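You operate a simulated robot arm through the tools that you are given. There is no shell and no other tool. Be economical: measure what you need, move in short steps, check, and stop when the job is done.

Carry out the task below with a simulated robot arm. There is one attempt and no reset: what you move stays moved.

TASK
Open the gate, push the white cell to the green lane's stop, add the orange cell and shut the gate.
Fine: the orange cell stands in the green lane between the white cell and the gate.
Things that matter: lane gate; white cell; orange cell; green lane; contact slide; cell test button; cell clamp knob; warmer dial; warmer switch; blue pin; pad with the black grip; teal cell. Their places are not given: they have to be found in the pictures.

It is judged by the outcome, as a careful person would: the job done as asked, and still so three seconds after it is handed in. It fails if anything else is knocked over, pushed out of place, dropped, spilled or broken.

THE ROBOT
A 6-joint arm with a two-finger parallel gripper, fixed in place. Base frame: the origin is at the foot of the arm, x ahead of it, y to its left, z up; the work surface is at about z = 880. Lengths are in mm, angles in rad, forces in N, time in s.
With the tool pointing down near the work surface it reaches from about 240 to 640 mm from the base axis. Its first joint turns from -1.152 to 1.152 rad. Payload 2.7 kg.
Tool frame: the origin (TCP) lies between the finger pads and is the grasp point; the fingertips stand 23 mm ahead of it; z points along the fingers, y is the line along which they close. The gripper opens to 94 mm. The fingers are 38 mm wide and 10 mm thick; the gripper's body (54 by 96 mm) begins 39 mm behind the TCP.
Orientation is that of the tool frame in the base frame, as a unit quaternion [w, x, y, z]. With the fingers straight down and closing along the base's y, the tool's x points along the base's -x, its y along +y and its z along -z.

THE INTERFACE
- The arm moves only by the tool step_arm. Its arguments are lists of equal length, an entry for each row: "jaw": the finger opening in mm, from 0 to 94; "delta_pos": the shift along the tool's x, y, z in units of 20 mm (1.0 is 20 mm), a list of three; "rotation": the turn, a rotation vector about the tool's x, y, z in units of 4 degrees (1.0 is 4 degrees), a list of three. In form: {"jaw": [jaw, ...], "delta_pos": [[dx, dy, dz], ...], "rotation": [[wx, wy, wz], ...]}. A call has 1 to 12 rows; each row shifts and turns the commanded pose from where the row before left it, along the tool's axes as they then stand. A call with a number of a shift or a turn outside -1 to 1 is refused whole. A row lasts 0.2 s, in which the tool goes at most 50 mm and 0.15 rad; a call with a longer step from one row to the next is refused whole, and so is a gripper value outside its range. A pose out of reach is approached as far as the arm can. The call stops where the force on the tool passes 40 N (or 10 N more than at its start, if that is more) or the arm is blocked; 0.2 s more then pass. The fingers move at their own pace (about 45 mm/s each) and stop on an object; they squeeze with about 22 N. The grip force told is the motor's: it shows also when the fingers shut on nothing. Time passes only in rows, and 0.2 s behind the last, so rows that do not move let the fingers close. It gives the time, the measured TCP pose, the force on the tool (base axes), the opening and the grip force at its end, in the units of the frame above (readings bear some noise).
- Cameras (640 x 400 px; columns grow to the right, rows downward): "scene" is fixed at [86.7, -445.6, 1421.7]; the picture's right is [0.63, -0.78, 0.00], its down [-0.43, -0.35, -0.84] and it looks along [0.65, 0.53, -0.55] (base axes); focal length 346 px, centre (320, 200). "wrist" rides on the gripper at [-39, 0, -44] in the tool frame; the picture's right is [0.00, -1.00, 0.00], its down [0.97, 0.00, -0.24] and it looks along [0.24, 0.00, 0.97] (tool axes); focal length 218 px, centre (320, 200).
- get_image(camera): a new picture of that camera. No time passes.
- measure_at(camera, pixels): for up to 12 pixels [column, row] of the newest picture of that camera ("zoom" is the newest enlarged one), the place [x, y, z] in the base frame of the surface seen there, good to about 2 mm, but the place of the scene camera against the robot may be out by one fixed shift of up to 25 mm in any direction. No time passes.
- zoom(camera, box): a new picture of the part [left, top, right, bottom] of that camera's present view, enlarged. No time passes.
- job_done(): hands the job in; it is judged then, once.

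Work in short steps. Measure before you move; look again where a grasp or a placing could have gone wrong, and mend it. You have 80 turns and 46 pictures in all, the two below and enlarged ones among them. Open the gripper and draw the arm clear of the work before you hand the job in, unless the task says otherwise; then end with one line.

The tools are called after "Call:" by a JSON object that holds its "api" and its "payload". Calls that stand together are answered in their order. step_arm: Moves the arm, as the interface text tells. Its arguments: {"type":"object","properties":{"jaw":{"type":"array","items":{"type":"number"}},"delta_pos":{"type":"array","items":{"type":"array","items":{"type":"number"}}},"rotation":{"type":"array","items":{"type":"array","items":{"type":"number"}}}},"required":["jaw","delta_pos","rotation"]} The other tools are called the same way: get_image (camera) takes a picture; measure_at (camera, pixels) gives the place of the surface under pixels of a picture; zoom (camera, box) takes an enlarged picture of a part of a camera's view; job_done () hands the job in.

At the start:

```text
time_s: 0.0
tool_pos: [428.9, 11.3, 1121.0]
tool_rot: [0.0, -0.001, 1.0, 0.001]
contact_force: [-0.4, 0.4, 0.4]
grip_width: 94.0
grasp_force: 0.1
```

scene: 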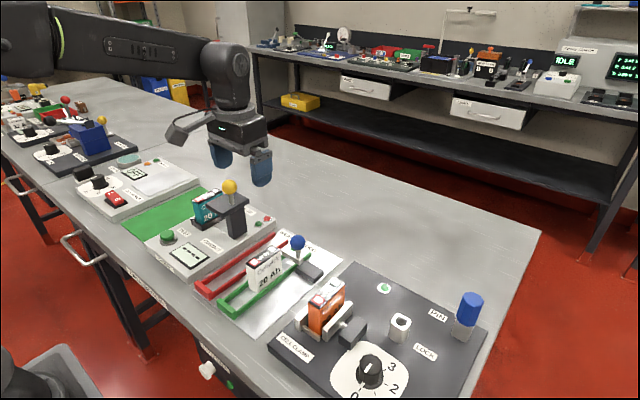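
wrist: 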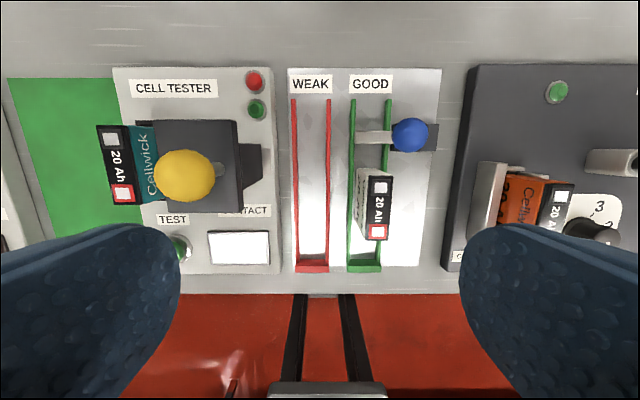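

I start with enlarged views of the lanes, gate (blue knob at about 297,242) and the clamp holding the orange cell (325,305).

Call:
{"api": "zoom", "payload": {"camera": "scene", "box": [180, 210, 350, 330]}}

Call:
{"api": "zoom", "payload": {"camera": "scene", "box": [260, 250, 500, 400]}}

Call:
{"api": "zoom", "payload": {"camera": "wrist", "box": [280, 60, 640, 285]}}

```text
3.33 times, centred on (265, 270) of scene
```

zoom: 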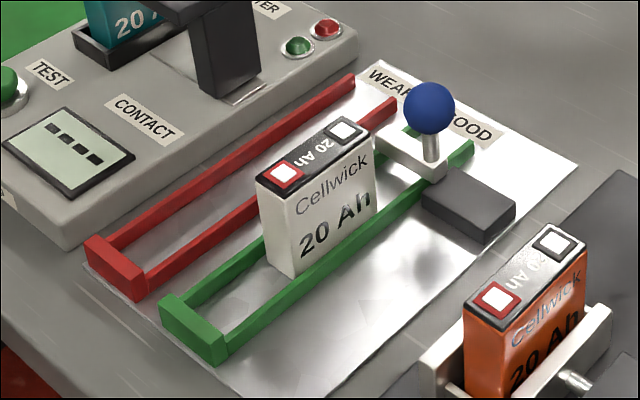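

```text
2.67 times, centred on (380, 325) of scene
```

zoom: 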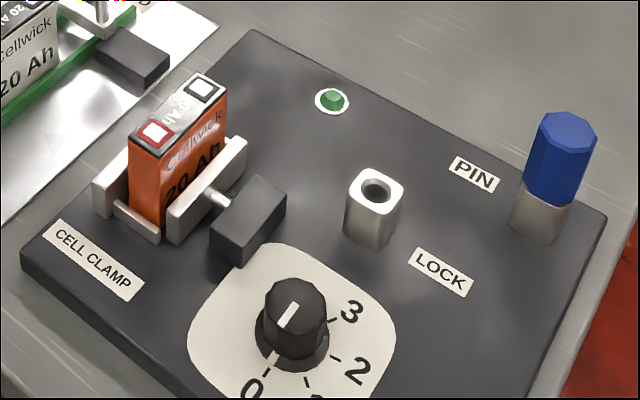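

```text
1.78 times, centred on (460, 172) of wrist
```

zoom: 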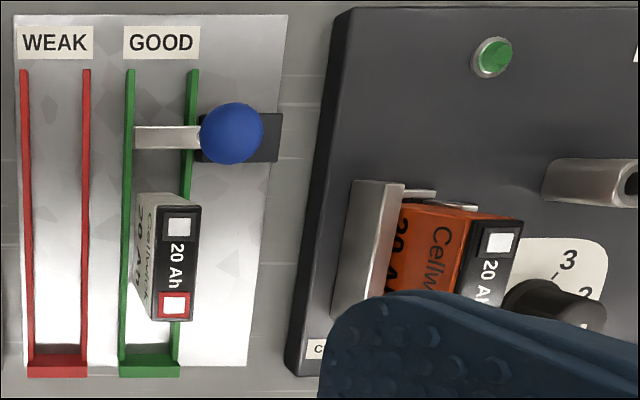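

Now I measure key points in both cameras to also estimate the scene camera shift.

Call:
{"api": "measure_at", "payload": {"camera": "wrist", "pixels": [[410, 135], [378, 180], [376, 232], [351, 100], [364, 268], [364, 262], [432, 135], [555, 190], [540, 200], [380, 137], [386, 150], [398, 200]]}}

Call:
{"api": "measure_at", "payload": {"camera": "scene", "pixels": [[297, 242], [271, 245], [256, 256], [327, 290], [334, 285], [319, 298], [231, 305], [371, 362], [370, 372], [467, 300], [400, 320], [385, 287]]}}

Call:
{"api": "step_arm", "payload": {"jaw": [94, 94, 94, 94, 94, 94, 94, 94, 94, 94], "delta_pos": [[0.5, -1, 0], [0.5, -1, 0], [0.5, -1, 0], [0.5, -1, 0], [0, -1, 0], [0, -1, 0], [0, -1, 0], [0, -1, 0], [0, -1, 0], [0, -1, 0]], "rotation": [[0, 0, 0], [0, 0, 0], [0, 0, 0], [0, 0, 0], [0, 0, 0], [0, 0, 0], [0, 0, 0], [0, 0, 0], [0, 0, 0], [0, 0, 0]]}}

Call:
{"api": "get_image", "payload": {"camera": "wrist"}}

```text
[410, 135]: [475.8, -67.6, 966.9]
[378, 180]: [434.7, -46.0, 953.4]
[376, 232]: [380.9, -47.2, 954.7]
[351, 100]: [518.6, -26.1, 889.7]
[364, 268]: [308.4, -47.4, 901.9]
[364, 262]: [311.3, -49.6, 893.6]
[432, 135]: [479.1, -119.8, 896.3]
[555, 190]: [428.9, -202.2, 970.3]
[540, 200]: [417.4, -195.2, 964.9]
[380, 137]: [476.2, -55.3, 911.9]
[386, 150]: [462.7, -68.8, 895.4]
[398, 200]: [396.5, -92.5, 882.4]
```

```text
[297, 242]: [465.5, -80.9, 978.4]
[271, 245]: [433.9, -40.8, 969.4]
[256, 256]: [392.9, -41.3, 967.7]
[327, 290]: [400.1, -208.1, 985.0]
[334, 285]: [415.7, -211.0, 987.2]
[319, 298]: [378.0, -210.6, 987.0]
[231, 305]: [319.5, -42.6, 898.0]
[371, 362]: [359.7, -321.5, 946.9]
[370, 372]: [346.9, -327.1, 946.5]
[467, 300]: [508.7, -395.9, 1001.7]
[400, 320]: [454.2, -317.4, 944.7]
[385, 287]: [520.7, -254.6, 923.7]
```

```text
time_s: 2.2
tool_pos: [386.7, -187.4, 1120.7]
tool_rot: [0.001, -0.001, 1.0, 0.0]
contact_force: [0.7, 0.0, -0.7]
grip_width: 94.0
grasp_force: 0.1
```

```text
40 pictures are left
```

wrist: 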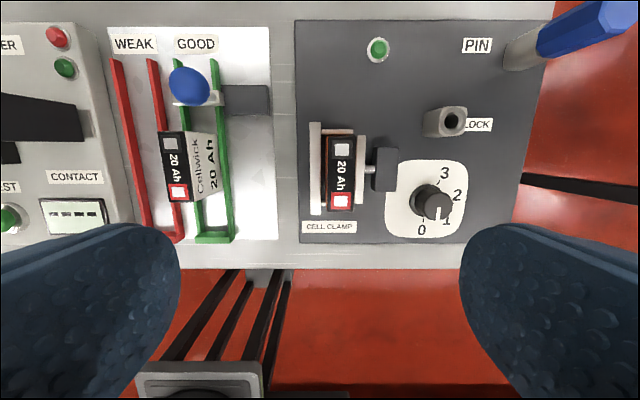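

Call:
{"api": "zoom", "payload": {"camera": "wrist", "box": [290, 100, 490, 250]}}

Call:
{"api": "measure_at", "payload": {"camera": "wrist", "pixels": [[437, 202], [442, 150], [342, 150], [340, 200], [315, 170], [361, 172], [384, 170], [342, 130], [338, 210], [420, 190], [280, 130], [400, 150]]}}

```text
2.67 times, centred on (390, 175) of wrist
```

zoom: 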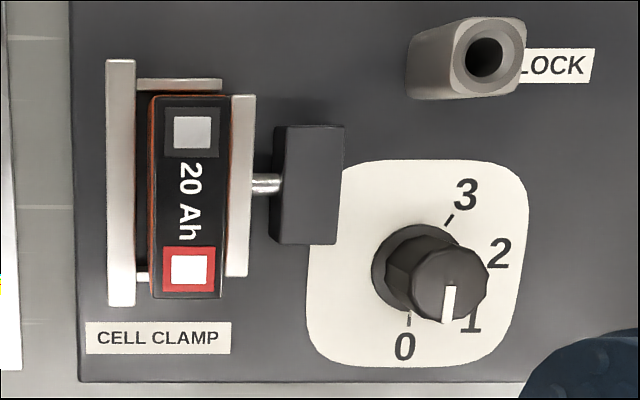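

```text
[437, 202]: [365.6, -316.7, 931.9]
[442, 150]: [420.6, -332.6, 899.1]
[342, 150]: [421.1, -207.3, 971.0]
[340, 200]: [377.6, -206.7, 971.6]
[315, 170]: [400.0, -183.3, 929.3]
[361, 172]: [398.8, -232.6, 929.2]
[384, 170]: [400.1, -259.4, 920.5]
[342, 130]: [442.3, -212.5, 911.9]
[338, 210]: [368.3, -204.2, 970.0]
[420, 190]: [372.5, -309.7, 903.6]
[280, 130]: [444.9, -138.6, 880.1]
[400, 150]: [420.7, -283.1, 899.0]
```

The knob points straight to 0. I go over the clamp to see whether the jaws hold the cell or leave gaps.

Call:
{"api": "step_arm", "payload": {"jaw": [94, 94, 94], "delta_pos": [[0, -1, 1], [0, -1, 0.5], [0.3, 0, 0]], "rotation": [[0, 0, 0], [0, 0, 0], [0, 0, 0]]}}

Call:
{"api": "zoom", "payload": {"camera": "wrist", "box": [220, 60, 460, 210]}}

Call:
{"api": "zoom", "payload": {"camera": "scene", "box": [285, 270, 365, 350]}}

```text
time_s: 3.0
tool_pos: [382.9, -228.5, 1089.6]
tool_rot: [0.0, 0.0, 1.0, -0.001]
contact_force: [0.5, 0.0, 0.4]
grip_width: 94.1
grasp_force: 0.0
```

```text
2.67 times, centred on (340, 135) of wrist
```

zoom: 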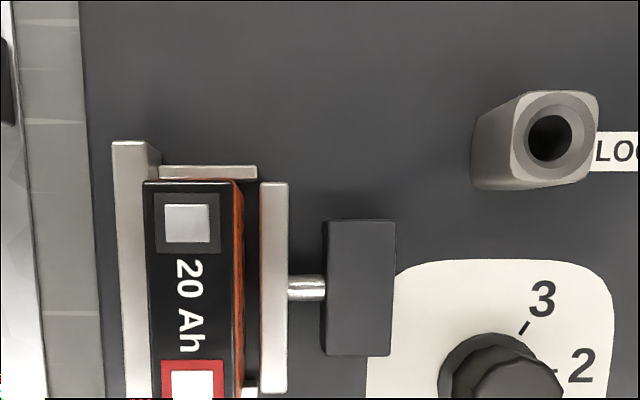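

```text
5.00 times, centred on (325, 310) of scene
```

zoom: 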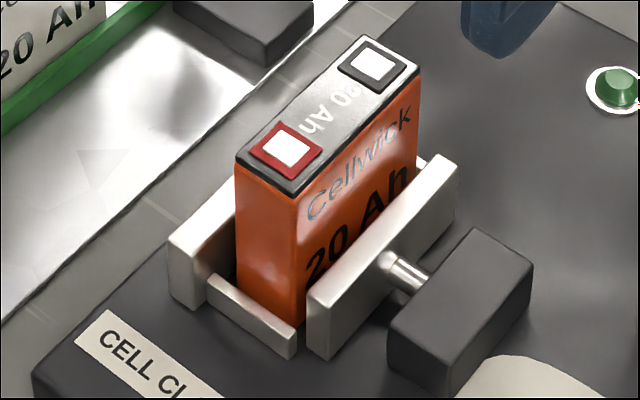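

The clamp has a visible gap on both sides, so it is open at 0. Now I look closely at the gate.

Call:
{"api": "step_arm", "payload": {"jaw": [94, 94, 94, 94, 94, 94, 94, 94, 94], "delta_pos": [[0, 1, 0], [0, 1, 0], [0, 1, 0], [0, 1, 0], [0, 1, 0], [0, 1, 0], [0, 1, 0], [-0.9, 0, 0], [-0.9, 0, 0]], "rotation": [[0, 0, 0], [0, 0, 0], [0, 0, 0], [0, 0, 0], [0, 0, 0], [0, 0, 0], [0, 0, 0], [0, 0, 0], [0, 0, 0]]}}

Call:
{"api": "get_image", "payload": {"camera": "wrist"}}

Call:
{"api": "zoom", "payload": {"camera": "scene", "box": [250, 220, 350, 290]}}

```text
time_s: 5.0
tool_pos: [418.3, -87.9, 1089.5]
tool_rot: [0.001, 0.0, 1.0, 0.0]
contact_force: [0.8, -0.8, 1.1]
grip_width: 93.9
grasp_force: 0.1
```

```text
36 pictures are left
```

wrist: 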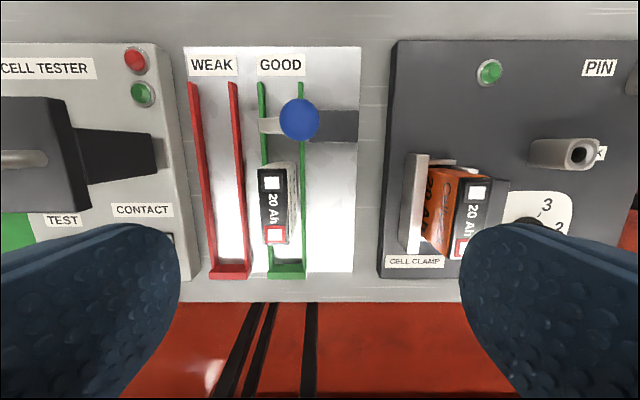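

```text
5.71 times, centred on (300, 255) of scene
```

zoom: 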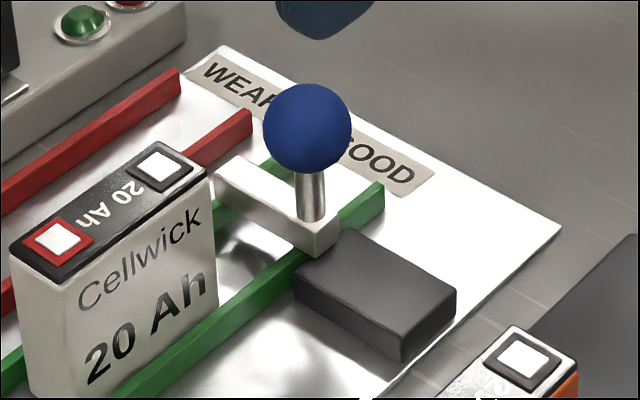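

The gate bar lies across the lane's top and the dark block is a rail at wall height: it should slide toward -y. I measure details.

Call:
{"api": "measure_at", "payload": {"camera": "wrist", "pixels": [[299, 119], [299, 103], [280, 120], [318, 120], [272, 125], [352, 127], [276, 166], [275, 243], [271, 205], [262, 90], [302, 262], [263, 235]]}}

Call:
{"api": "zoom", "payload": {"camera": "wrist", "box": [220, 80, 380, 180]}}

Call:
{"api": "zoom", "payload": {"camera": "wrist", "box": [200, 180, 360, 280]}}

```text
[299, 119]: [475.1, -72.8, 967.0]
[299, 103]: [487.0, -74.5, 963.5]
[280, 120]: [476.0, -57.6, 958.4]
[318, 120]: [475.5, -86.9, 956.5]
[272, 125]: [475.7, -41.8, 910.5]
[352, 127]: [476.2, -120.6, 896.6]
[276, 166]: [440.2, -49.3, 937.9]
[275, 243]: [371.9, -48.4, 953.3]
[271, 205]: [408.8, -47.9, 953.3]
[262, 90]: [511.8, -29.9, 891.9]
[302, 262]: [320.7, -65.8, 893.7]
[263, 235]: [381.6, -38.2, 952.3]
```

```text
4.00 times, centred on (300, 130) of wrist
```

zoom: 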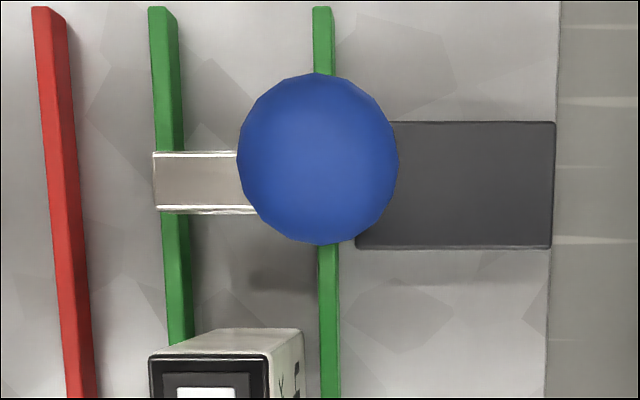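

```text
4.00 times, centred on (280, 230) of wrist
```

zoom: 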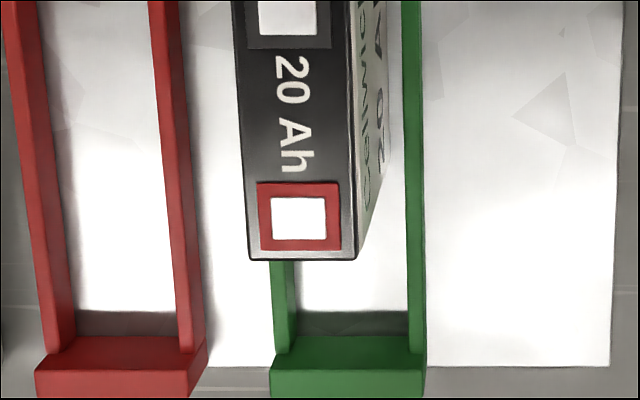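

Ball centre is about (475.5, -73, 952). I go above it and descend with the fingers open along y around it.

Call:
{"api": "step_arm", "payload": {"jaw": [94, 94, 94, 94, 94, 94, 94, 94, 94, 94], "delta_pos": [[-0.95, 0.25, 0], [-0.95, 0.25, 0], [-0.95, 0.25, 0], [0, 0, 1], [0, 0, 1], [0, 0, 1], [0, 0, 1], [0, 0, 1], [0, 0, 1], [0, 0, 0.8]], "rotation": [[0, 0, 0], [0, 0, 0], [0, 0, 0], [0, 0, 0], [0, 0, 0], [0, 0, 0], [0, 0, 0], [0, 0, 0], [0, 0, 0], [0, 0, 0]]}}

Call:
{"api": "get_image", "payload": {"camera": "wrist"}}

```text
time_s: 7.2
tool_pos: [475.3, -71.2, 954.7]
tool_rot: [0.0, 0.0, 1.0, 0.0]
contact_force: [-0.1, -1.0, 0.1]
grip_width: 93.8
grasp_force: 0.0
```

```text
32 pictures are left
```

wrist: 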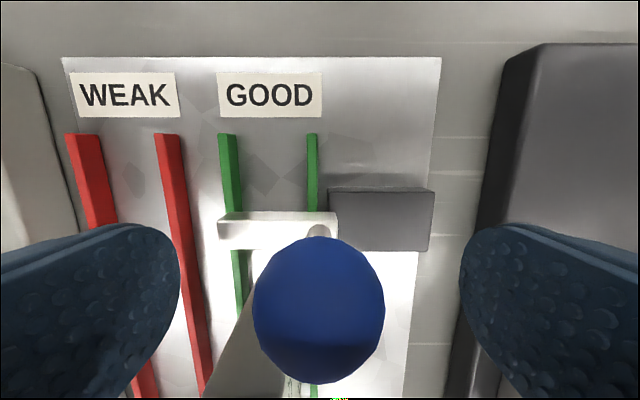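

The ball is centred between the fingers; I close on it.

Call:
{"api": "step_arm", "payload": {"jaw": [60, 35, 20, 20, 20, 20], "delta_pos": [[0, 0, 0.1], [0, 0, 0], [0, 0, 0], [0, 0, 0], [0, 0, 0], [0, 0, 0]], "rotation": [[0, 0, 0], [0, 0, 0], [0, 0, 0], [0, 0, 0], [0, 0, 0], [0, 0, 0]]}}

Call:
{"api": "step_arm", "payload": {"jaw": [20, 20, 20, 20], "delta_pos": [[0, -0.25, 0], [0, -0.25, 0], [0, -0.25, 0], [0, -0.25, 0]], "rotation": [[0, 0, 0], [0, 0, 0], [0, 0, 0], [0, 0, 0]]}}

Call:
{"api": "get_image", "payload": {"camera": "wrist"}}

```text
time_s: 8.6
tool_pos: [474.3, -71.8, 953.3]
tool_rot: [0.0, 0.0, 1.0, -0.001]
contact_force: [-1.2, 1.2, -1.8]
grip_width: 31.2
grasp_force: 44.7
```

```text
time_s: 9.6
tool_pos: [474.1, -93.0, 952.7]
tool_rot: [0.0, -0.001, 1.0, 0.0]
contact_force: [-4.1, 1.2, 6.4]
grip_width: 31.4
grasp_force: 44.8
```

```text
31 pictures are left
```

wrist: 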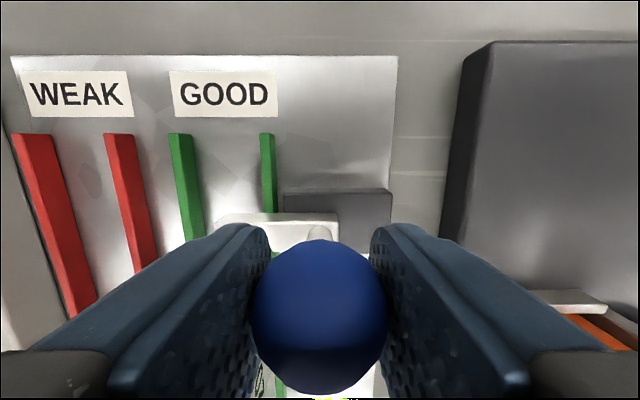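

The gate slides smoothly with the knob. I continue about 27 mm further, watching force.

Call:
{"api": "step_arm", "payload": {"jaw": [20, 20, 20, 20, 20, 20], "delta_pos": [[0, -0.25, 0], [0, -0.25, 0], [0, -0.25, 0], [0, -0.25, 0], [0, -0.2, 0], [0, -0.15, 0]], "rotation": [[0, 0, 0], [0, 0, 0], [0, 0, 0], [0, 0, 0], [0, 0, 0], [0, 0, 0]]}}

Call:
{"api": "get_image", "payload": {"camera": "wrist"}}

```text
time_s: 11.0
tool_pos: [473.3, -118.8, 952.1]
tool_rot: [-0.001, -0.001, 1.0, 0.0]
contact_force: [-12.9, 15.7, 9.6]
grip_width: 31.1
grasp_force: 45.4
```

```text
30 pictures are left
```

wrist: 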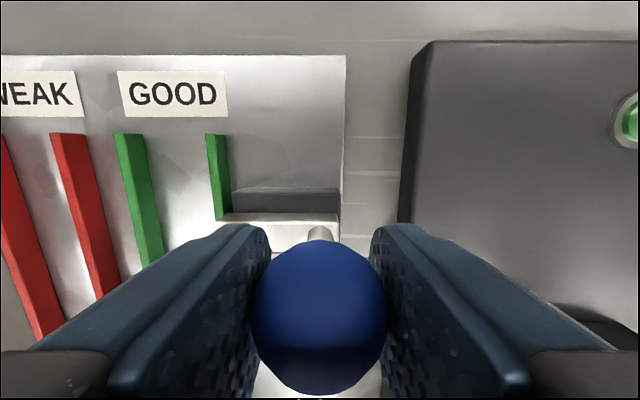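

The gate has reached its end stop, with the bar clear of the lane. I release, rise, and check.

Call:
{"api": "step_arm", "payload": {"jaw": [31, 50, 60, 60, 60, 60, 60, 60, 60], "delta_pos": [[0, 0.05, 0], [0, 0, 0], [0, 0, 0], [0, 0, -1], [0, 0, -1], [0, 0, -1], [0, 0, -1], [0.9, 1, -0.5], [0.9, 1, 0]], "rotation": [[0, 0, 0], [0, 0, 0], [0, 0, 0], [0, 0, 0], [0, 0, 0], [0, 0, 0], [0, 0, 0], [0, 0, 0], [0, 0, 0]]}}

Call:
{"api": "get_image", "payload": {"camera": "wrist"}}

Call:
{"api": "zoom", "payload": {"camera": "scene", "box": [200, 210, 350, 330]}}

```text
time_s: 13.0
tool_pos: [440.7, -80.8, 1043.9]
tool_rot: [0.001, 0.001, 1.0, 0.0]
contact_force: [0.4, -0.6, 1.0]
grip_width: 60.1
grasp_force: 0.0
```

```text
29 pictures are left
```

wrist: 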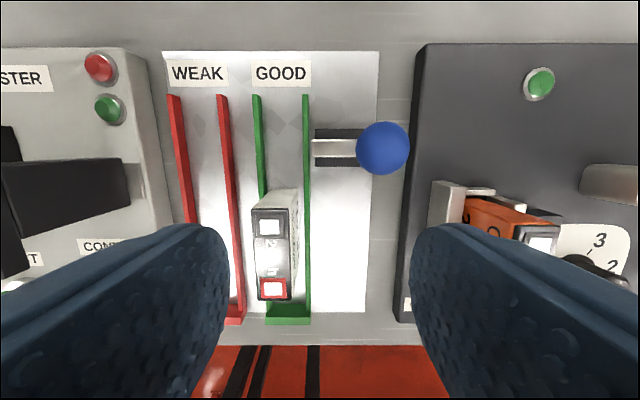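

```text
3.33 times, centred on (275, 270) of scene
```

zoom: 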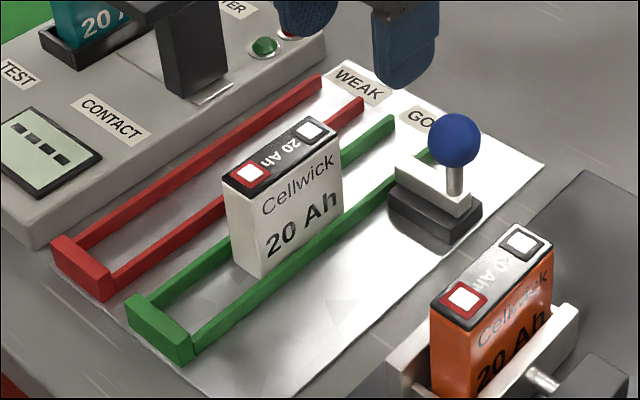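

The gate is open and the bar sits over the rail. I measure the white cell, lane and stop from here.

Call:
{"api": "measure_at", "payload": {"camera": "wrist", "pixels": [[270, 212], [272, 294], [255, 250], [289, 250], [295, 210], [272, 196], [285, 309], [285, 315], [306, 150], [258, 130], [335, 150], [300, 300]]}}

```text
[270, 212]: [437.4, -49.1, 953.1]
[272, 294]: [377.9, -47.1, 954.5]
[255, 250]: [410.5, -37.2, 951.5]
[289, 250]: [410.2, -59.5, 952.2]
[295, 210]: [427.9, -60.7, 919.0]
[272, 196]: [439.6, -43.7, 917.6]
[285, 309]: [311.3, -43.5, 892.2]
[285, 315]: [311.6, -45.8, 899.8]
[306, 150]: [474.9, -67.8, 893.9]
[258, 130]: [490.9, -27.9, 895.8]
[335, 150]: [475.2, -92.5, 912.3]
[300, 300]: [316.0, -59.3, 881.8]
```

White cell: centre about (405, -48), top 953. I descend over it, to a TCP height of 930 (tips 907, above the 894 walls), and close.

Call:
{"api": "step_arm", "payload": {"jaw": [60, 60, 60, 60, 60, 60, 60, 60], "delta_pos": [[0.9, 0.82, 0], [0.9, 0.82, 0], [0, 0, 0.95], [0, 0, 0.95], [0, 0, 0.95], [0, 0, 0.95], [0, 0, 0.95], [0, 0, 0.95]], "rotation": [[0, 0, 0], [0, 0, 0], [0, 0, 0], [0, 0, 0], [0, 0, 0], [0, 0, 0], [0, 0, 0], [0, 0, 0]]}}

Call:
{"api": "step_arm", "payload": {"jaw": [40, 22, 20, 20, 20], "delta_pos": [[0, 0, 0], [0, 0, 0], [0, 0, 0], [0, 0, 0], [0, 0, 0]], "rotation": [[0, 0, 0], [0, 0, 0], [0, 0, 0], [0, 0, 0], [0, 0, 0]]}}

Call:
{"api": "step_arm", "payload": {"jaw": [20, 20, 20, 20, 20, 20, 20, 20], "delta_pos": [[0.3, 0, 0], [0.3, 0, 0], [0.3, 0, 0], [0.3, 0, 0], [0.3, 0, 0], [0.3, 0, 0], [0.3, 0, 0], [0.3, 0, 0]], "rotation": [[0, 0, 0], [0, 0, 0], [0, 0, 0], [0, 0, 0], [0, 0, 0], [0, 0, 0], [0, 0, 0], [0, 0, 0]]}}

```text
time_s: 14.8
tool_pos: [402.3, -44.6, 927.7]
tool_rot: [-0.001, 0.0, 1.0, 0.0]
contact_force: [-0.1, 0.4, -0.7]
grip_width: 59.9
grasp_force: 0.1
```

```text
time_s: 16.0
tool_pos: [402.1, -45.3, 929.0]
tool_rot: [0.0, 0.0, 1.0, 0.0]
contact_force: [0.3, 0.2, -0.4]
grip_width: 25.9
grasp_force: 22.2
```

```text
time_s: 17.8
tool_pos: [356.2, -47.2, 928.9]
tool_rot: [0.0, 0.0, 1.0, 0.0]
contact_force: [0.5, 0.0, -0.8]
grip_width: 25.8
grasp_force: 21.8
```

The cell is sliding freely; I go on in 2 mm steps until it touches the stop.

Call:
{"api": "step_arm", "payload": {"jaw": [20, 20, 20, 20], "delta_pos": [[0.1, 0, 0], [0.1, 0, 0], [0.1, 0, 0], [0, 0, 0]], "rotation": [[0, 0, 0], [0, 0, 0], [0, 0, 0], [0, 0, 0]]}}

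Call:
{"api": "zoom", "payload": {"camera": "wrist", "box": [200, 200, 440, 400]}}

Call:
{"api": "zoom", "payload": {"camera": "scene", "box": [190, 220, 310, 330]}}

```text
time_s: 18.8
tool_pos: [350.2, -45.9, 928.3]
tool_rot: [0.0, -0.001, 1.0, 0.0]
contact_force: [-0.3, 0.7, -1.3]
grip_width: 25.9
grasp_force: 22.2
```

```text
2.00 times, centred on (320, 300) of wrist
```

zoom: 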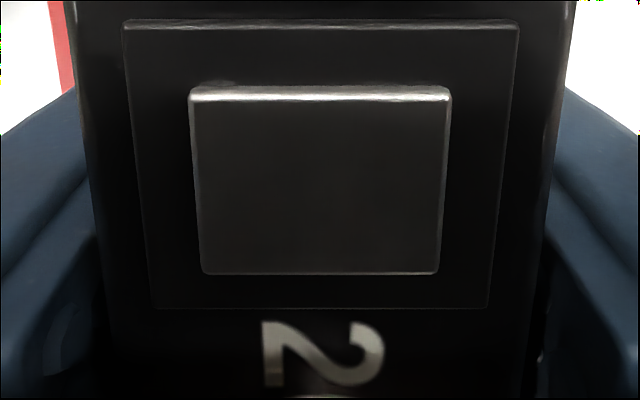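

```text
3.64 times, centred on (250, 275) of scene
```

zoom: 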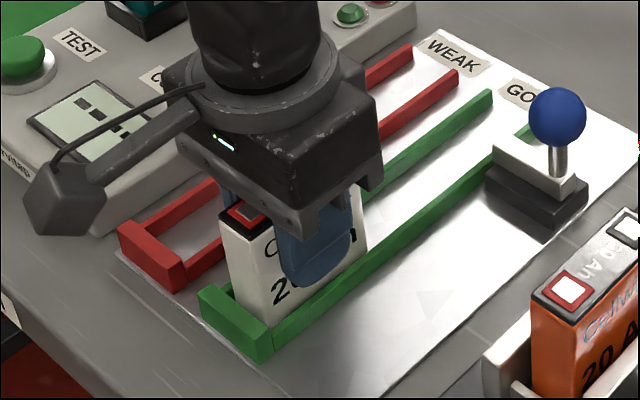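

A small gap to the stop remains; continue slowly.

Call:
{"api": "step_arm", "payload": {"jaw": [20, 20, 20, 20], "delta_pos": [[0.08, 0, 0], [0.08, 0, 0], [0.08, 0, 0], [0, 0, 0]], "rotation": [[0, 0, 0], [0, 0, 0], [0, 0, 0], [0, 0, 0]]}}

Call:
{"api": "step_arm", "payload": {"jaw": [20, 20, 20], "delta_pos": [[0.05, 0, 0], [0.05, 0, 0], [0, 0, 0]], "rotation": [[0, 0, 0], [0, 0, 0], [0, 0, 0]]}}

```text
time_s: 19.8
tool_pos: [344.7, -47.2, 929.3]
tool_rot: [0.0, 0.0, 1.0, 0.0]
contact_force: [0.2, -0.9, -0.3]
grip_width: 25.7
grasp_force: 22.1
```

```text
time_s: 20.6
tool_pos: [344.0, -45.6, 928.8]
tool_rot: [0.003, 0.0, 1.0, 0.0]
contact_force: [11.7, 1.3, -0.9]
grip_width: 26.2
grasp_force: 22.1
```

Contact with the stop (11.7 N along +x). I release and rise.

Call:
{"api": "step_arm", "payload": {"jaw": [30, 45, 60, 60, 60, 60, 60, 60, 60, 60], "delta_pos": [[-0.02, 0, 0], [0, 0, 0], [0, 0, 0], [0, 0, -0.5], [0, 0, -1], [0, 0, -1], [0, 0, -1], [0, 0, -1], [-0.5, -0.5, -1], [0, -0.5, 0]], "rotation": [[0, 0, 0], [0, 0, 0], [0, 0, 0], [0, 0, 0], [0, 0, 0], [0, 0, 0], [0, 0, 0], [0, 0, 0], [0, 0, 0], [0, 0, 0]]}}

Call:
{"api": "get_image", "payload": {"camera": "wrist"}}

Call:
{"api": "zoom", "payload": {"camera": "scene", "box": [190, 220, 310, 330]}}

```text
time_s: 22.8
tool_pos: [353.7, -67.3, 1039.6]
tool_rot: [-0.001, 0.0, 1.0, 0.0]
contact_force: [0.5, -1.0, 0.6]
grip_width: 60.1
grasp_force: 0.1
```

```text
25 pictures are left
```

wrist: 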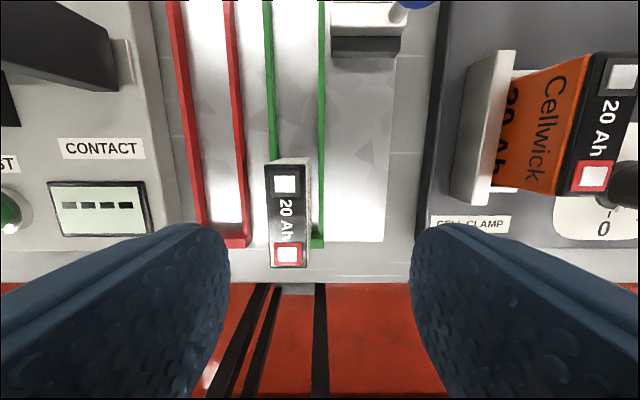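

```text
3.64 times, centred on (250, 275) of scene
```

zoom: 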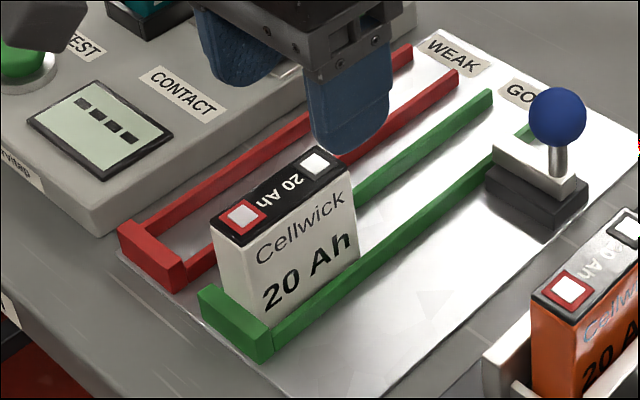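

White is at the stop. I measure its far end and the orange cell.

Call:
{"api": "measure_at", "payload": {"camera": "wrist", "pixels": [[288, 161], [285, 170], [288, 266], [265, 210], [322, 200], [269, 100], [605, 60], [583, 190], [480, 130]]}}

Call:
{"api": "step_arm", "payload": {"jaw": [60, 60, 60, 60, 60, 60, 60], "delta_pos": [[-0.5, -1, 0], [-0.5, -1, 0], [-0.5, -1, 0], [-0.5, -1, 0], [0, -1, 0], [0, -1, 0], [0, -0.9, 0]], "rotation": [[0, 0, 0], [0, 0, 0], [0, 0, 0], [0, 0, 0], [0, 0, 0], [0, 0, 0], [0, 0, 0]]}}

Call:
{"api": "get_image", "payload": {"camera": "wrist"}}

```text
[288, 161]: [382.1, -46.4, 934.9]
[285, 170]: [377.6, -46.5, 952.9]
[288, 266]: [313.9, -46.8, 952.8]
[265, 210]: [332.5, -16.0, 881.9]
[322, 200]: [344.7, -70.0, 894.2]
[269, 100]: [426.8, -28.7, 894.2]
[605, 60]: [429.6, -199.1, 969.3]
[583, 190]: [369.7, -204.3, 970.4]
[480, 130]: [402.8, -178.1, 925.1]
```

```text
time_s: 24.4
tool_pos: [392.7, -204.7, 1038.9]
tool_rot: [0.0, 0.0, 1.0, 0.0]
contact_force: [-0.4, 0.1, 0.2]
grip_width: 60.2
grasp_force: 0.0
```

```text
23 pictures are left
```

wrist: 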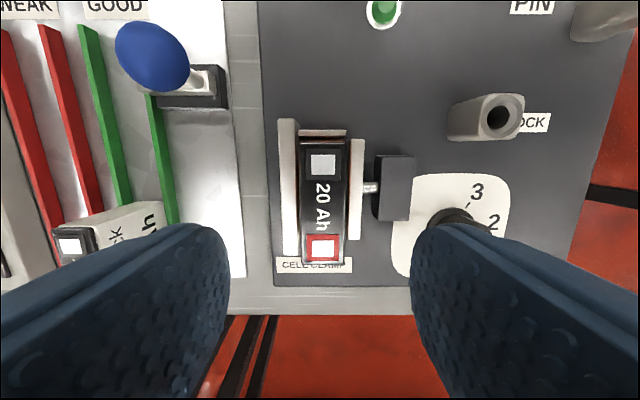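

Call:
{"api": "measure_at", "payload": {"camera": "wrist", "pixels": [[303, 200], [348, 200], [325, 146], [322, 260], [323, 138], [290, 200], [357, 200], [322, 133]]}}

```text
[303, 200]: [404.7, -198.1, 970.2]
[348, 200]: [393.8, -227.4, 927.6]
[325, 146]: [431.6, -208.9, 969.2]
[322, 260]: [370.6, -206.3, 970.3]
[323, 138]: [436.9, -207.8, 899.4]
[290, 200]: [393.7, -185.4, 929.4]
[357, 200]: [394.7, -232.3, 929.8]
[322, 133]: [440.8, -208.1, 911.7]
```

Orange cell centre is about (402, -207), top 970, clamp jaw tops 929.5. I descend to TCP z≈957 and close.

Call:
{"api": "step_arm", "payload": {"jaw": [60, 60, 60, 60, 60, 60], "delta_pos": [[-0.46, -0.13, 0], [0, 0, 0.82], [0, 0, 0.82], [0, 0, 0.82], [0, 0, 0.82], [0, 0, 0.8]], "rotation": [[0, 0, 0], [0, 0, 0], [0, 0, 0], [0, 0, 0], [0, 0, 0], [0, 0, 0]]}}

Call:
{"api": "step_arm", "payload": {"jaw": [45, 35, 22, 20, 20, 20], "delta_pos": [[0, 0, 0], [0, 0, 0], [0, 0, 0], [0, 0, 0], [0, 0, 0], [0, 0, 0]], "rotation": [[0, 0, 0], [0, 0, 0], [0, 0, 0], [0, 0, 0], [0, 0, 0], [0, 0, 0]]}}

Call:
{"api": "step_arm", "payload": {"jaw": [20, 20, 20], "delta_pos": [[0, 0, -0.25], [0, 0, -0.25], [0, 0, -0.25]], "rotation": [[0, 0, 0], [0, 0, 0], [0, 0, 0]]}}

Call:
{"api": "zoom", "payload": {"camera": "scene", "box": [270, 240, 390, 350]}}

```text
time_s: 25.8
tool_pos: [400.0, -205.4, 956.1]
tool_rot: [0.001, 0.0, 1.0, 0.001]
contact_force: [-0.2, 0.1, -0.3]
grip_width: 59.9
grasp_force: 0.1
```

```text
time_s: 27.2
tool_pos: [400.4, -206.5, 956.0]
tool_rot: [0.0, 0.001, 1.0, 0.001]
contact_force: [0.0, -0.4, 0.5]
grip_width: 26.0
grasp_force: 22.0
```

```text
time_s: 28.0
tool_pos: [401.3, -207.5, 970.3]
tool_rot: [0.0, 0.0, 1.0, -0.001]
contact_force: [0.0, 0.0, -2.7]
grip_width: 25.8
grasp_force: 22.4
```

```text
3.64 times, centred on (330, 295) of scene
```

zoom: 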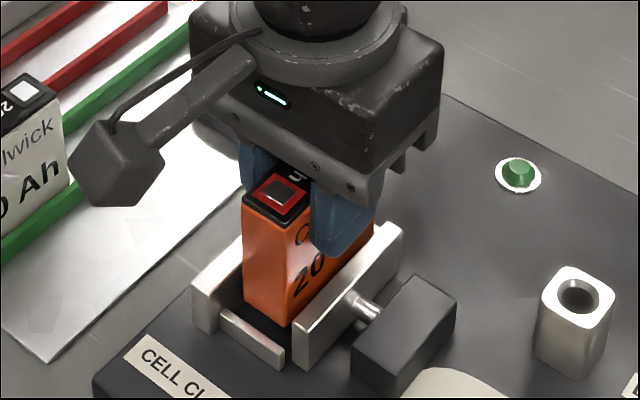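

The cell is lifted free. I raise it 66 mm more, then carry it to above (422, -47.5).

Call:
{"api": "step_arm", "payload": {"jaw": [20, 20, 20, 20, 20, 20, 20, 20, 20, 20, 20, 20], "delta_pos": [[0, 0, -0.8], [0, 0, -0.8], [0, 0, -0.8], [0, 0, -0.8], [-0.2, 1, 0], [-0.2, 1, 0], [-0.2, 1, 0], [-0.2, 1, 0], [-0.2, 1, 0], [0, 1, 0], [0, 1, 0], [0, 1, 0]], "rotation": [[0, 0, 0], [0, 0, 0], [0, 0, 0], [0, 0, 0], [0, 0, 0], [0, 0, 0], [0, 0, 0], [0, 0, 0], [0, 0, 0], [0, 0, 0], [0, 0, 0], [0, 0, 0]]}}

Call:
{"api": "get_image", "payload": {"camera": "wrist"}}

Call:
{"api": "zoom", "payload": {"camera": "scene", "box": [190, 200, 330, 330]}}

```text
time_s: 30.6
tool_pos: [422.6, -48.2, 1035.5]
tool_rot: [0.0, -0.001, 1.0, 0.0]
contact_force: [-0.3, -0.1, -2.0]
grip_width: 25.9
grasp_force: 22.2
```

```text
21 pictures are left
```

wrist: 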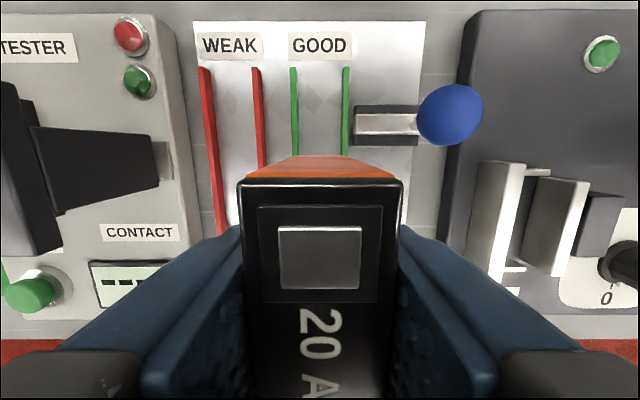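

```text
3.08 times, centred on (260, 265) of scene
```

zoom: 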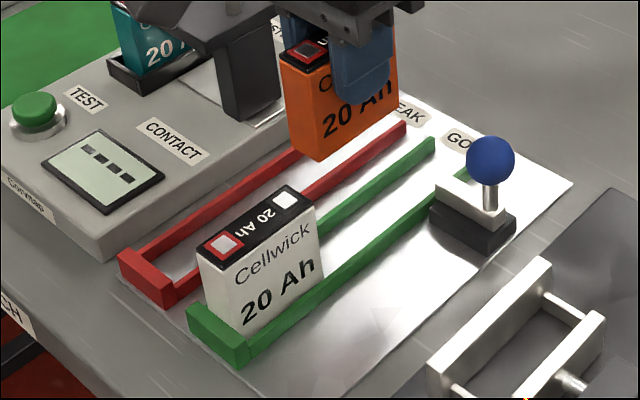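

Cell aligned over the lane. I check the contact slide tip for clearance with the gripper body before going down.

Call:
{"api": "measure_at", "payload": {"camera": "wrist", "pixels": [[150, 155], [45, 160], [320, 160], [250, 190], [396, 185], [320, 186], [345, 120], [294, 120]]}}

```text
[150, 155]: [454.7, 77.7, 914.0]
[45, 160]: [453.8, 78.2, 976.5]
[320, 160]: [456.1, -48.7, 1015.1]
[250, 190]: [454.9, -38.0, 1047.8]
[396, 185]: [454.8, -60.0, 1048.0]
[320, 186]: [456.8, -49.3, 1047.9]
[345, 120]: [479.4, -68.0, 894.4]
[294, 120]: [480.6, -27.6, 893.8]
```

Clear. Cell end x=456, centre y≈-49 against lane centre -47.8. I shift +1 mm and lower 88 mm.

Call:
{"api": "step_arm", "payload": {"jaw": [20, 20, 20, 20, 20], "delta_pos": [[0, 0.05, 0.8], [0, 0, 0.9], [0, 0, 0.9], [0, 0, 0.9], [0, 0, 0.9]], "rotation": [[0, 0, 0], [0, 0, 0], [0, 0, 0], [0, 0, 0], [0, 0, 0]]}}

Call:
{"api": "step_arm", "payload": {"jaw": [20, 20, 20, 20], "delta_pos": [[0, 0, 0.1], [0, 0, 0.1], [0, 0, 0.05], [0, 0, 0]], "rotation": [[0, 0, 0], [0, 0, 0], [0, 0, 0], [0, 0, 0]]}}

Call:
{"api": "zoom", "payload": {"camera": "scene", "box": [190, 200, 330, 330]}}

```text
time_s: 31.8
tool_pos: [421.6, -45.6, 947.6]
tool_rot: [0.0, -0.001, 1.0, 0.0]
contact_force: [0.2, -0.1, -2.7]
grip_width: 26.2
grasp_force: 21.7
```

```text
time_s: 32.8
tool_pos: [422.8, -45.2, 941.4]
tool_rot: [0.0, 0.0, 1.0, 0.0]
contact_force: [-0.4, 0.3, -2.9]
grip_width: 25.8
grasp_force: 21.9
```

```text
3.08 times, centred on (260, 265) of scene
```

zoom: 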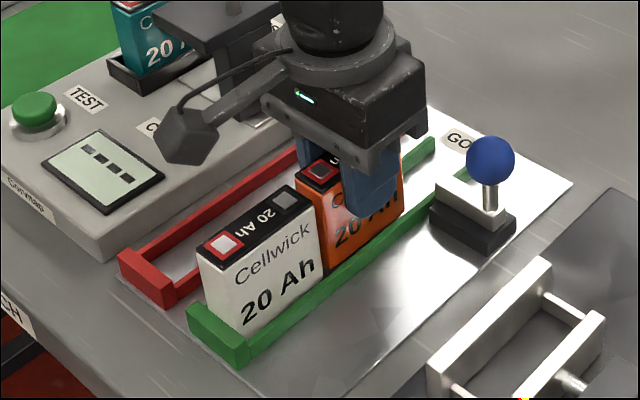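

Inside the lane, just above the floor. Lower in 1 mm steps until it bears.

Call:
{"api": "step_arm", "payload": {"jaw": [20, 20, 20], "delta_pos": [[0, -0.03, 0.05], [0, 0, 0.05], [0, 0, 0]], "rotation": [[0, 0, 0], [0, 0, 0], [0, 0, 0]]}}

Call:
{"api": "step_arm", "payload": {"jaw": [20, 20, 20], "delta_pos": [[0, 0, 0.05], [0, 0, 0.05], [0, 0, 0]], "rotation": [[0, 0, 0], [0, 0, 0], [0, 0, 0]]}}

```text
time_s: 33.6
tool_pos: [423.2, -45.5, 940.4]
tool_rot: [-0.001, 0.0, 1.0, -0.001]
contact_force: [-0.2, 0.5, -2.4]
grip_width: 25.8
grasp_force: 21.7
```

```text
time_s: 34.4
tool_pos: [422.6, -45.5, 939.3]
tool_rot: [0.001, 0.0, 1.0, 0.0]
contact_force: [-1.9, 5.5, 11.9]
grip_width: 26.2
grasp_force: 21.5
```

It stands on the floor (939 as predicted). I release and rise, then look.

Call:
{"api": "step_arm", "payload": {"jaw": [30, 45, 60, 60, 60, 60, 60, 60, 60, 60], "delta_pos": [[0, 0, -0.05], [0, 0, 0], [0, 0, 0], [0, 0, -0.5], [0, 0, -1], [0, 0, -1], [0, 0, -1], [0, 0, -1], [0, -1, -1], [0, -0.6, 0]], "rotation": [[0, 0, 0], [0, 0, 0], [0, 0, 0], [0, 0, 0], [0, 0, 0], [0, 0, 0], [0, 0, 0], [0, 0, 0], [0, 0, 0], [0, 0, 0]]}}

Call:
{"api": "get_image", "payload": {"camera": "wrist"}}

Call:
{"api": "zoom", "payload": {"camera": "scene", "box": [190, 200, 330, 330]}}

```text
time_s: 36.6
tool_pos: [423.0, -78.8, 1049.1]
tool_rot: [-0.001, 0.0, 1.0, 0.001]
contact_force: [-0.3, 1.3, -0.3]
grip_width: 59.7
grasp_force: 0.0
```

```text
18 pictures are left
```

wrist: 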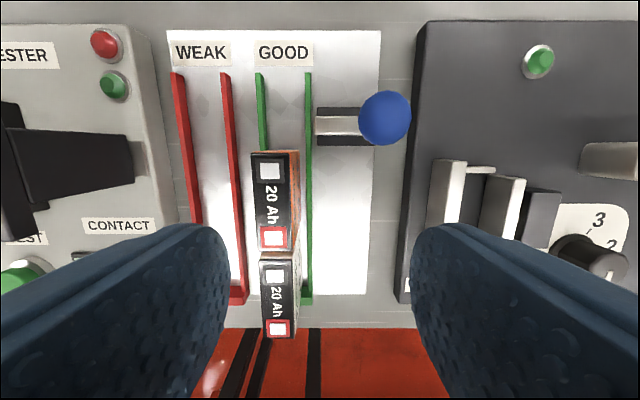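

```text
3.08 times, centred on (260, 265) of scene
```

zoom: 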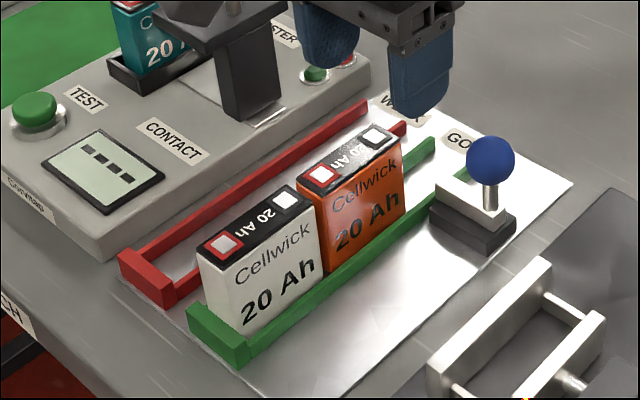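

I verify both cells' positions and levels, and the gate ball's.

Call:
{"api": "measure_at", "payload": {"camera": "wrist", "pixels": [[255, 200], [285, 200], [270, 158], [272, 248], [290, 152], [260, 300], [290, 300], [278, 262], [278, 334], [385, 117], [335, 125], [295, 200]]}}

Call:
{"api": "zoom", "payload": {"camera": "wrist", "box": [220, 130, 340, 350]}}

```text
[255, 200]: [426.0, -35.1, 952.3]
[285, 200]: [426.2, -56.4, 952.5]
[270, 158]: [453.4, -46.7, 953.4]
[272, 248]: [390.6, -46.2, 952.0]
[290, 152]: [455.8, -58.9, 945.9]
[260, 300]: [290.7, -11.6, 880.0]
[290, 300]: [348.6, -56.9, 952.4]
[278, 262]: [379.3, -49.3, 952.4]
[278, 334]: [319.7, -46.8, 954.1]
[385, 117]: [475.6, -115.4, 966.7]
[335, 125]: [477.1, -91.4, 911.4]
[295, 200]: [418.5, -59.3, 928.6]
```

```text
1.82 times, centred on (280, 240) of wrist
```

zoom: 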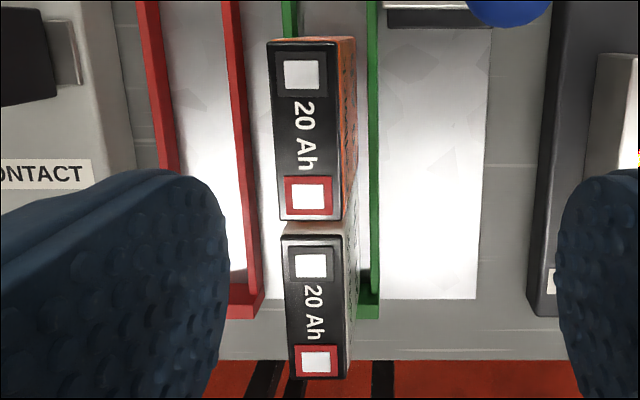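

Both cells are level; orange's far end is x=456, so I grip the ball with the TCP offset to x≈484 to keep the 38 mm wide fingers clear of the cell while shutting.

Call:
{"api": "step_arm", "payload": {"jaw": [60, 60, 60, 60, 60, 60, 60, 60, 60], "delta_pos": [[-0.8, -0.5, 0], [-0.8, -0.5, 0], [-0.8, -0.5, 0], [-0.65, -0.43, 0], [0, 0, 0.92], [0, 0, 0.92], [0, 0, 0.92], [0, 0, 0.92], [0, 0, 0.92]], "rotation": [[0, 0, 0], [0, 0, 0], [0, 0, 0], [0, 0, 0], [0, 0, 0], [0, 0, 0], [0, 0, 0], [0, 0, 0], [0, 0, 0]]}}

Call:
{"api": "step_arm", "payload": {"jaw": [45, 30, 20, 20, 20], "delta_pos": [[0, 0, 0], [0, 0, 0], [0, 0, 0], [0, 0, 0], [0, 0, 0]], "rotation": [[0, 0, 0], [0, 0, 0], [0, 0, 0], [0, 0, 0], [0, 0, 0]]}}

Call:
{"api": "step_arm", "payload": {"jaw": [20, 20, 20, 20], "delta_pos": [[0, 0.25, 0], [0, 0.25, 0], [0, 0.25, 0], [0, 0.25, 0]], "rotation": [[0, 0, 0], [0, 0, 0], [0, 0, 0], [0, 0, 0]]}}

Call:
{"api": "get_image", "payload": {"camera": "wrist"}}

```text
time_s: 38.6
tool_pos: [483.2, -115.8, 956.8]
tool_rot: [-0.001, 0.0, 1.0, 0.0]
contact_force: [-0.6, -0.3, -0.1]
grip_width: 60.0
grasp_force: 0.0
```

```text
time_s: 39.8
tool_pos: [481.9, -118.2, 956.6]
tool_rot: [0.0, 0.0, 1.0, 0.001]
contact_force: [0.4, -2.3, -3.8]
grip_width: 31.6
grasp_force: 45.2
```

```text
time_s: 40.8
tool_pos: [483.7, -97.4, 957.5]
tool_rot: [-0.001, 0.0, 1.0, 0.0]
contact_force: [2.8, -0.4, -8.0]
grip_width: 31.6
grasp_force: 44.6
```

```text
15 pictures are left
```

wrist: 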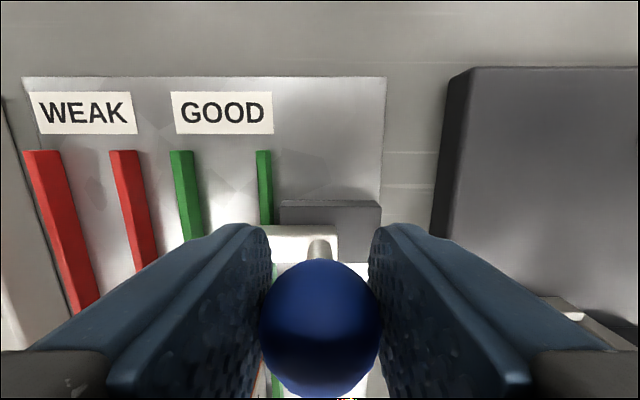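

The gate is moving closed with the knob. I continue about 25 mm to y≈-72, its original place, then a little more until resistance.

Call:
{"api": "step_arm", "payload": {"jaw": [20, 20, 20, 20, 20, 20], "delta_pos": [[0, 0.25, 0], [0, 0.25, 0], [0, 0.25, 0], [0, 0.2, 0], [0, 0.2, 0], [0, 0, 0]], "rotation": [[0, 0, 0], [0, 0, 0], [0, 0, 0], [0, 0, 0], [0, 0, 0], [0, 0, 0]]}}

Call:
{"api": "step_arm", "payload": {"jaw": [20, 20, 20], "delta_pos": [[0, 0.08, 0], [0, 0.05, 0], [0, 0, 0]], "rotation": [[0, 0, 0], [0, 0, 0], [0, 0, 0]]}}

```text
time_s: 42.2
tool_pos: [482.7, -73.6, 956.8]
tool_rot: [-0.001, 0.001, 1.0, 0.0]
contact_force: [6.8, 3.1, -15.4]
grip_width: 31.8
grasp_force: 45.3
```

```text
time_s: 43.0
tool_pos: [483.8, -72.1, 958.3]
tool_rot: [-0.001, 0.0, 1.0, 0.001]
contact_force: [-1.0, -0.6, -21.7]
grip_width: 31.5
grasp_force: 44.6
```

A downward pull has built up; I ease the tool down 1 mm, and push 1 mm more to feel for the closed stop.

Call:
{"api": "step_arm", "payload": {"jaw": [20, 20, 20], "delta_pos": [[0, 0, 0.06], [0, 0.06, 0], [0, 0, 0]], "rotation": [[0, 0, 0], [0, 0, 0], [0, 0, 0]]}}

Call:
{"api": "zoom", "payload": {"camera": "scene", "box": [220, 200, 340, 300]}}

```text
time_s: 43.8
tool_pos: [483.1, -72.1, 956.3]
tool_rot: [-0.001, 0.0, 1.0, 0.0]
contact_force: [-4.2, -6.6, -3.4]
grip_width: 31.4
grasp_force: 44.6
```

```text
4.00 times, centred on (280, 250) of scene
```

zoom: 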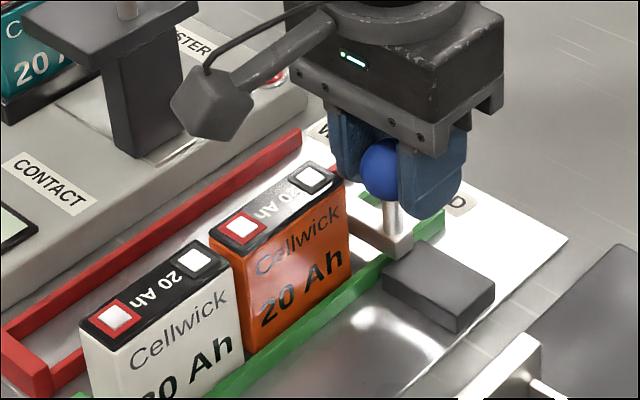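

Closed stop felt (-6.6 N in y). I open moderately, rise, and step back for a check.

Call:
{"api": "step_arm", "payload": {"jaw": [35, 50, 50, 50, 50, 50, 50, 50, 50, 50, 50], "delta_pos": [[0, -0.03, 0], [0, 0, 0], [0, 0, 0], [0, 0, -0.5], [0, 0, -1], [0, 0, -1], [0, 0, -1], [0, 0, -1], [0.9, 0, -1], [0.9, 0, -1], [0.9, 0, -0.5]], "rotation": [[0, 0, 0], [0, 0, 0], [0, 0, 0], [0, 0, 0], [0, 0, 0], [0, 0, 0], [0, 0, 0], [0, 0, 0], [0, 0, 0], [0, 0, 0], [0, 0, 0]]}}

Call:
{"api": "get_image", "payload": {"camera": "wrist"}}

Call:
{"api": "get_image", "payload": {"camera": "scene"}}

Call:
{"api": "zoom", "payload": {"camera": "scene", "box": [190, 210, 330, 330]}}

```text
time_s: 46.2
tool_pos: [429.5, -70.3, 1095.6]
tool_rot: [0.0, 0.001, 1.0, 0.0]
contact_force: [0.4, 0.2, -0.5]
grip_width: 49.8
grasp_force: 0.1
```

```text
13 pictures are left
```

wrist: 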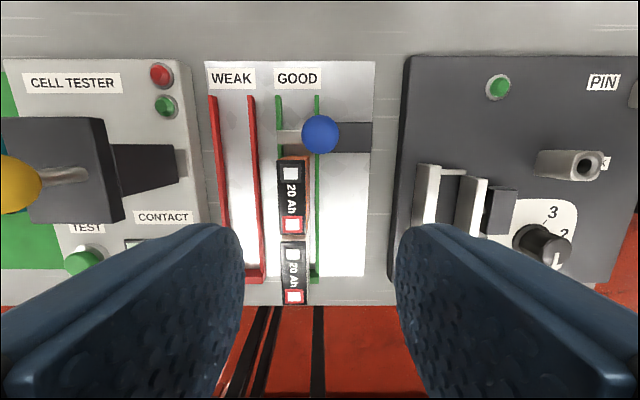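

```text
12 pictures are left
```

scene: 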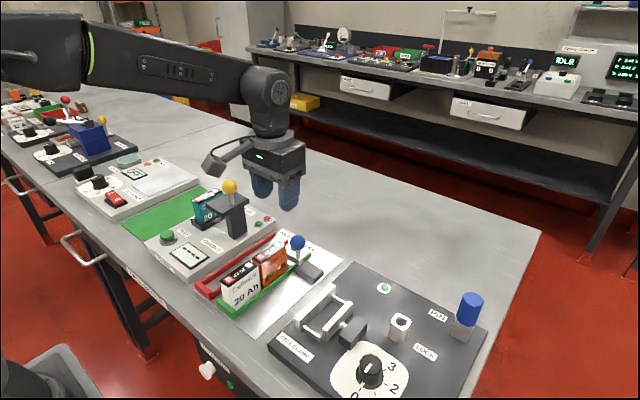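

```text
3.33 times, centred on (260, 270) of scene
```

zoom: 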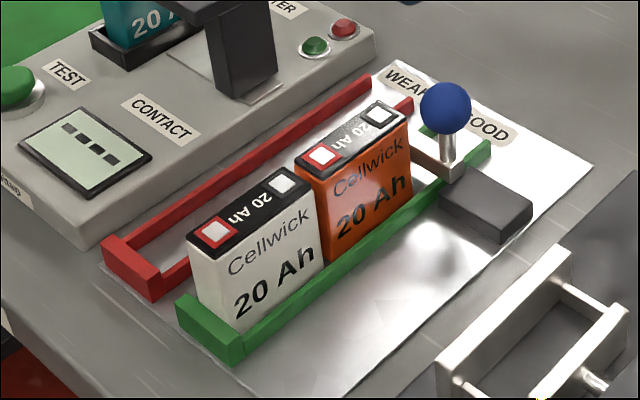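

All looks right; a last measurement of gate, cells and stop.

Call:
{"api": "measure_at", "payload": {"camera": "wrist", "pixels": [[320, 134], [290, 137], [291, 162], [291, 233], [293, 246], [294, 303], [276, 200]]}}

Call:
{"api": "zoom", "payload": {"camera": "wrist", "box": [250, 110, 350, 320]}}

```text
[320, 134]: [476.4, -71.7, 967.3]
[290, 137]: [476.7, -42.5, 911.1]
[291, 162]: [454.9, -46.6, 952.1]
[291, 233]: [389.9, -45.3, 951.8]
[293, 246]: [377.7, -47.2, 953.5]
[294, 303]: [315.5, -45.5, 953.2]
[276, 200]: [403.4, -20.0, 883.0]
```

```text
1.90 times, centred on (300, 215) of wrist
```

zoom: 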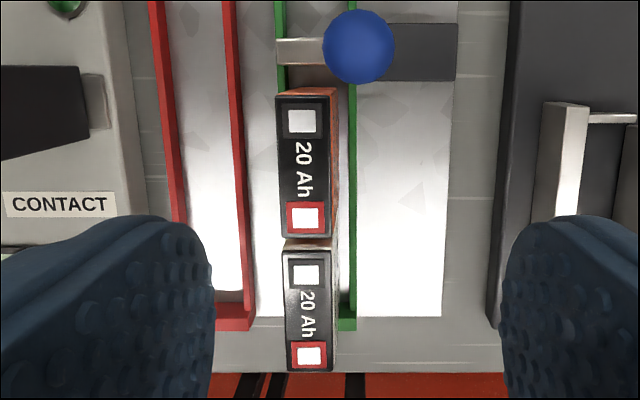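

The gate is back at its shut place (ball y≈-72), the white cell is at the stop, and the orange cell stands between it and the gate with the arm clear. I hand in.

Call:
{"api": "job_done", "payload": {}}

```text
The job is handed in.
```

The job is done and handed in: the white cell is against the green lane's stop, the orange cell stands between it and the gate, and the gate is shut.
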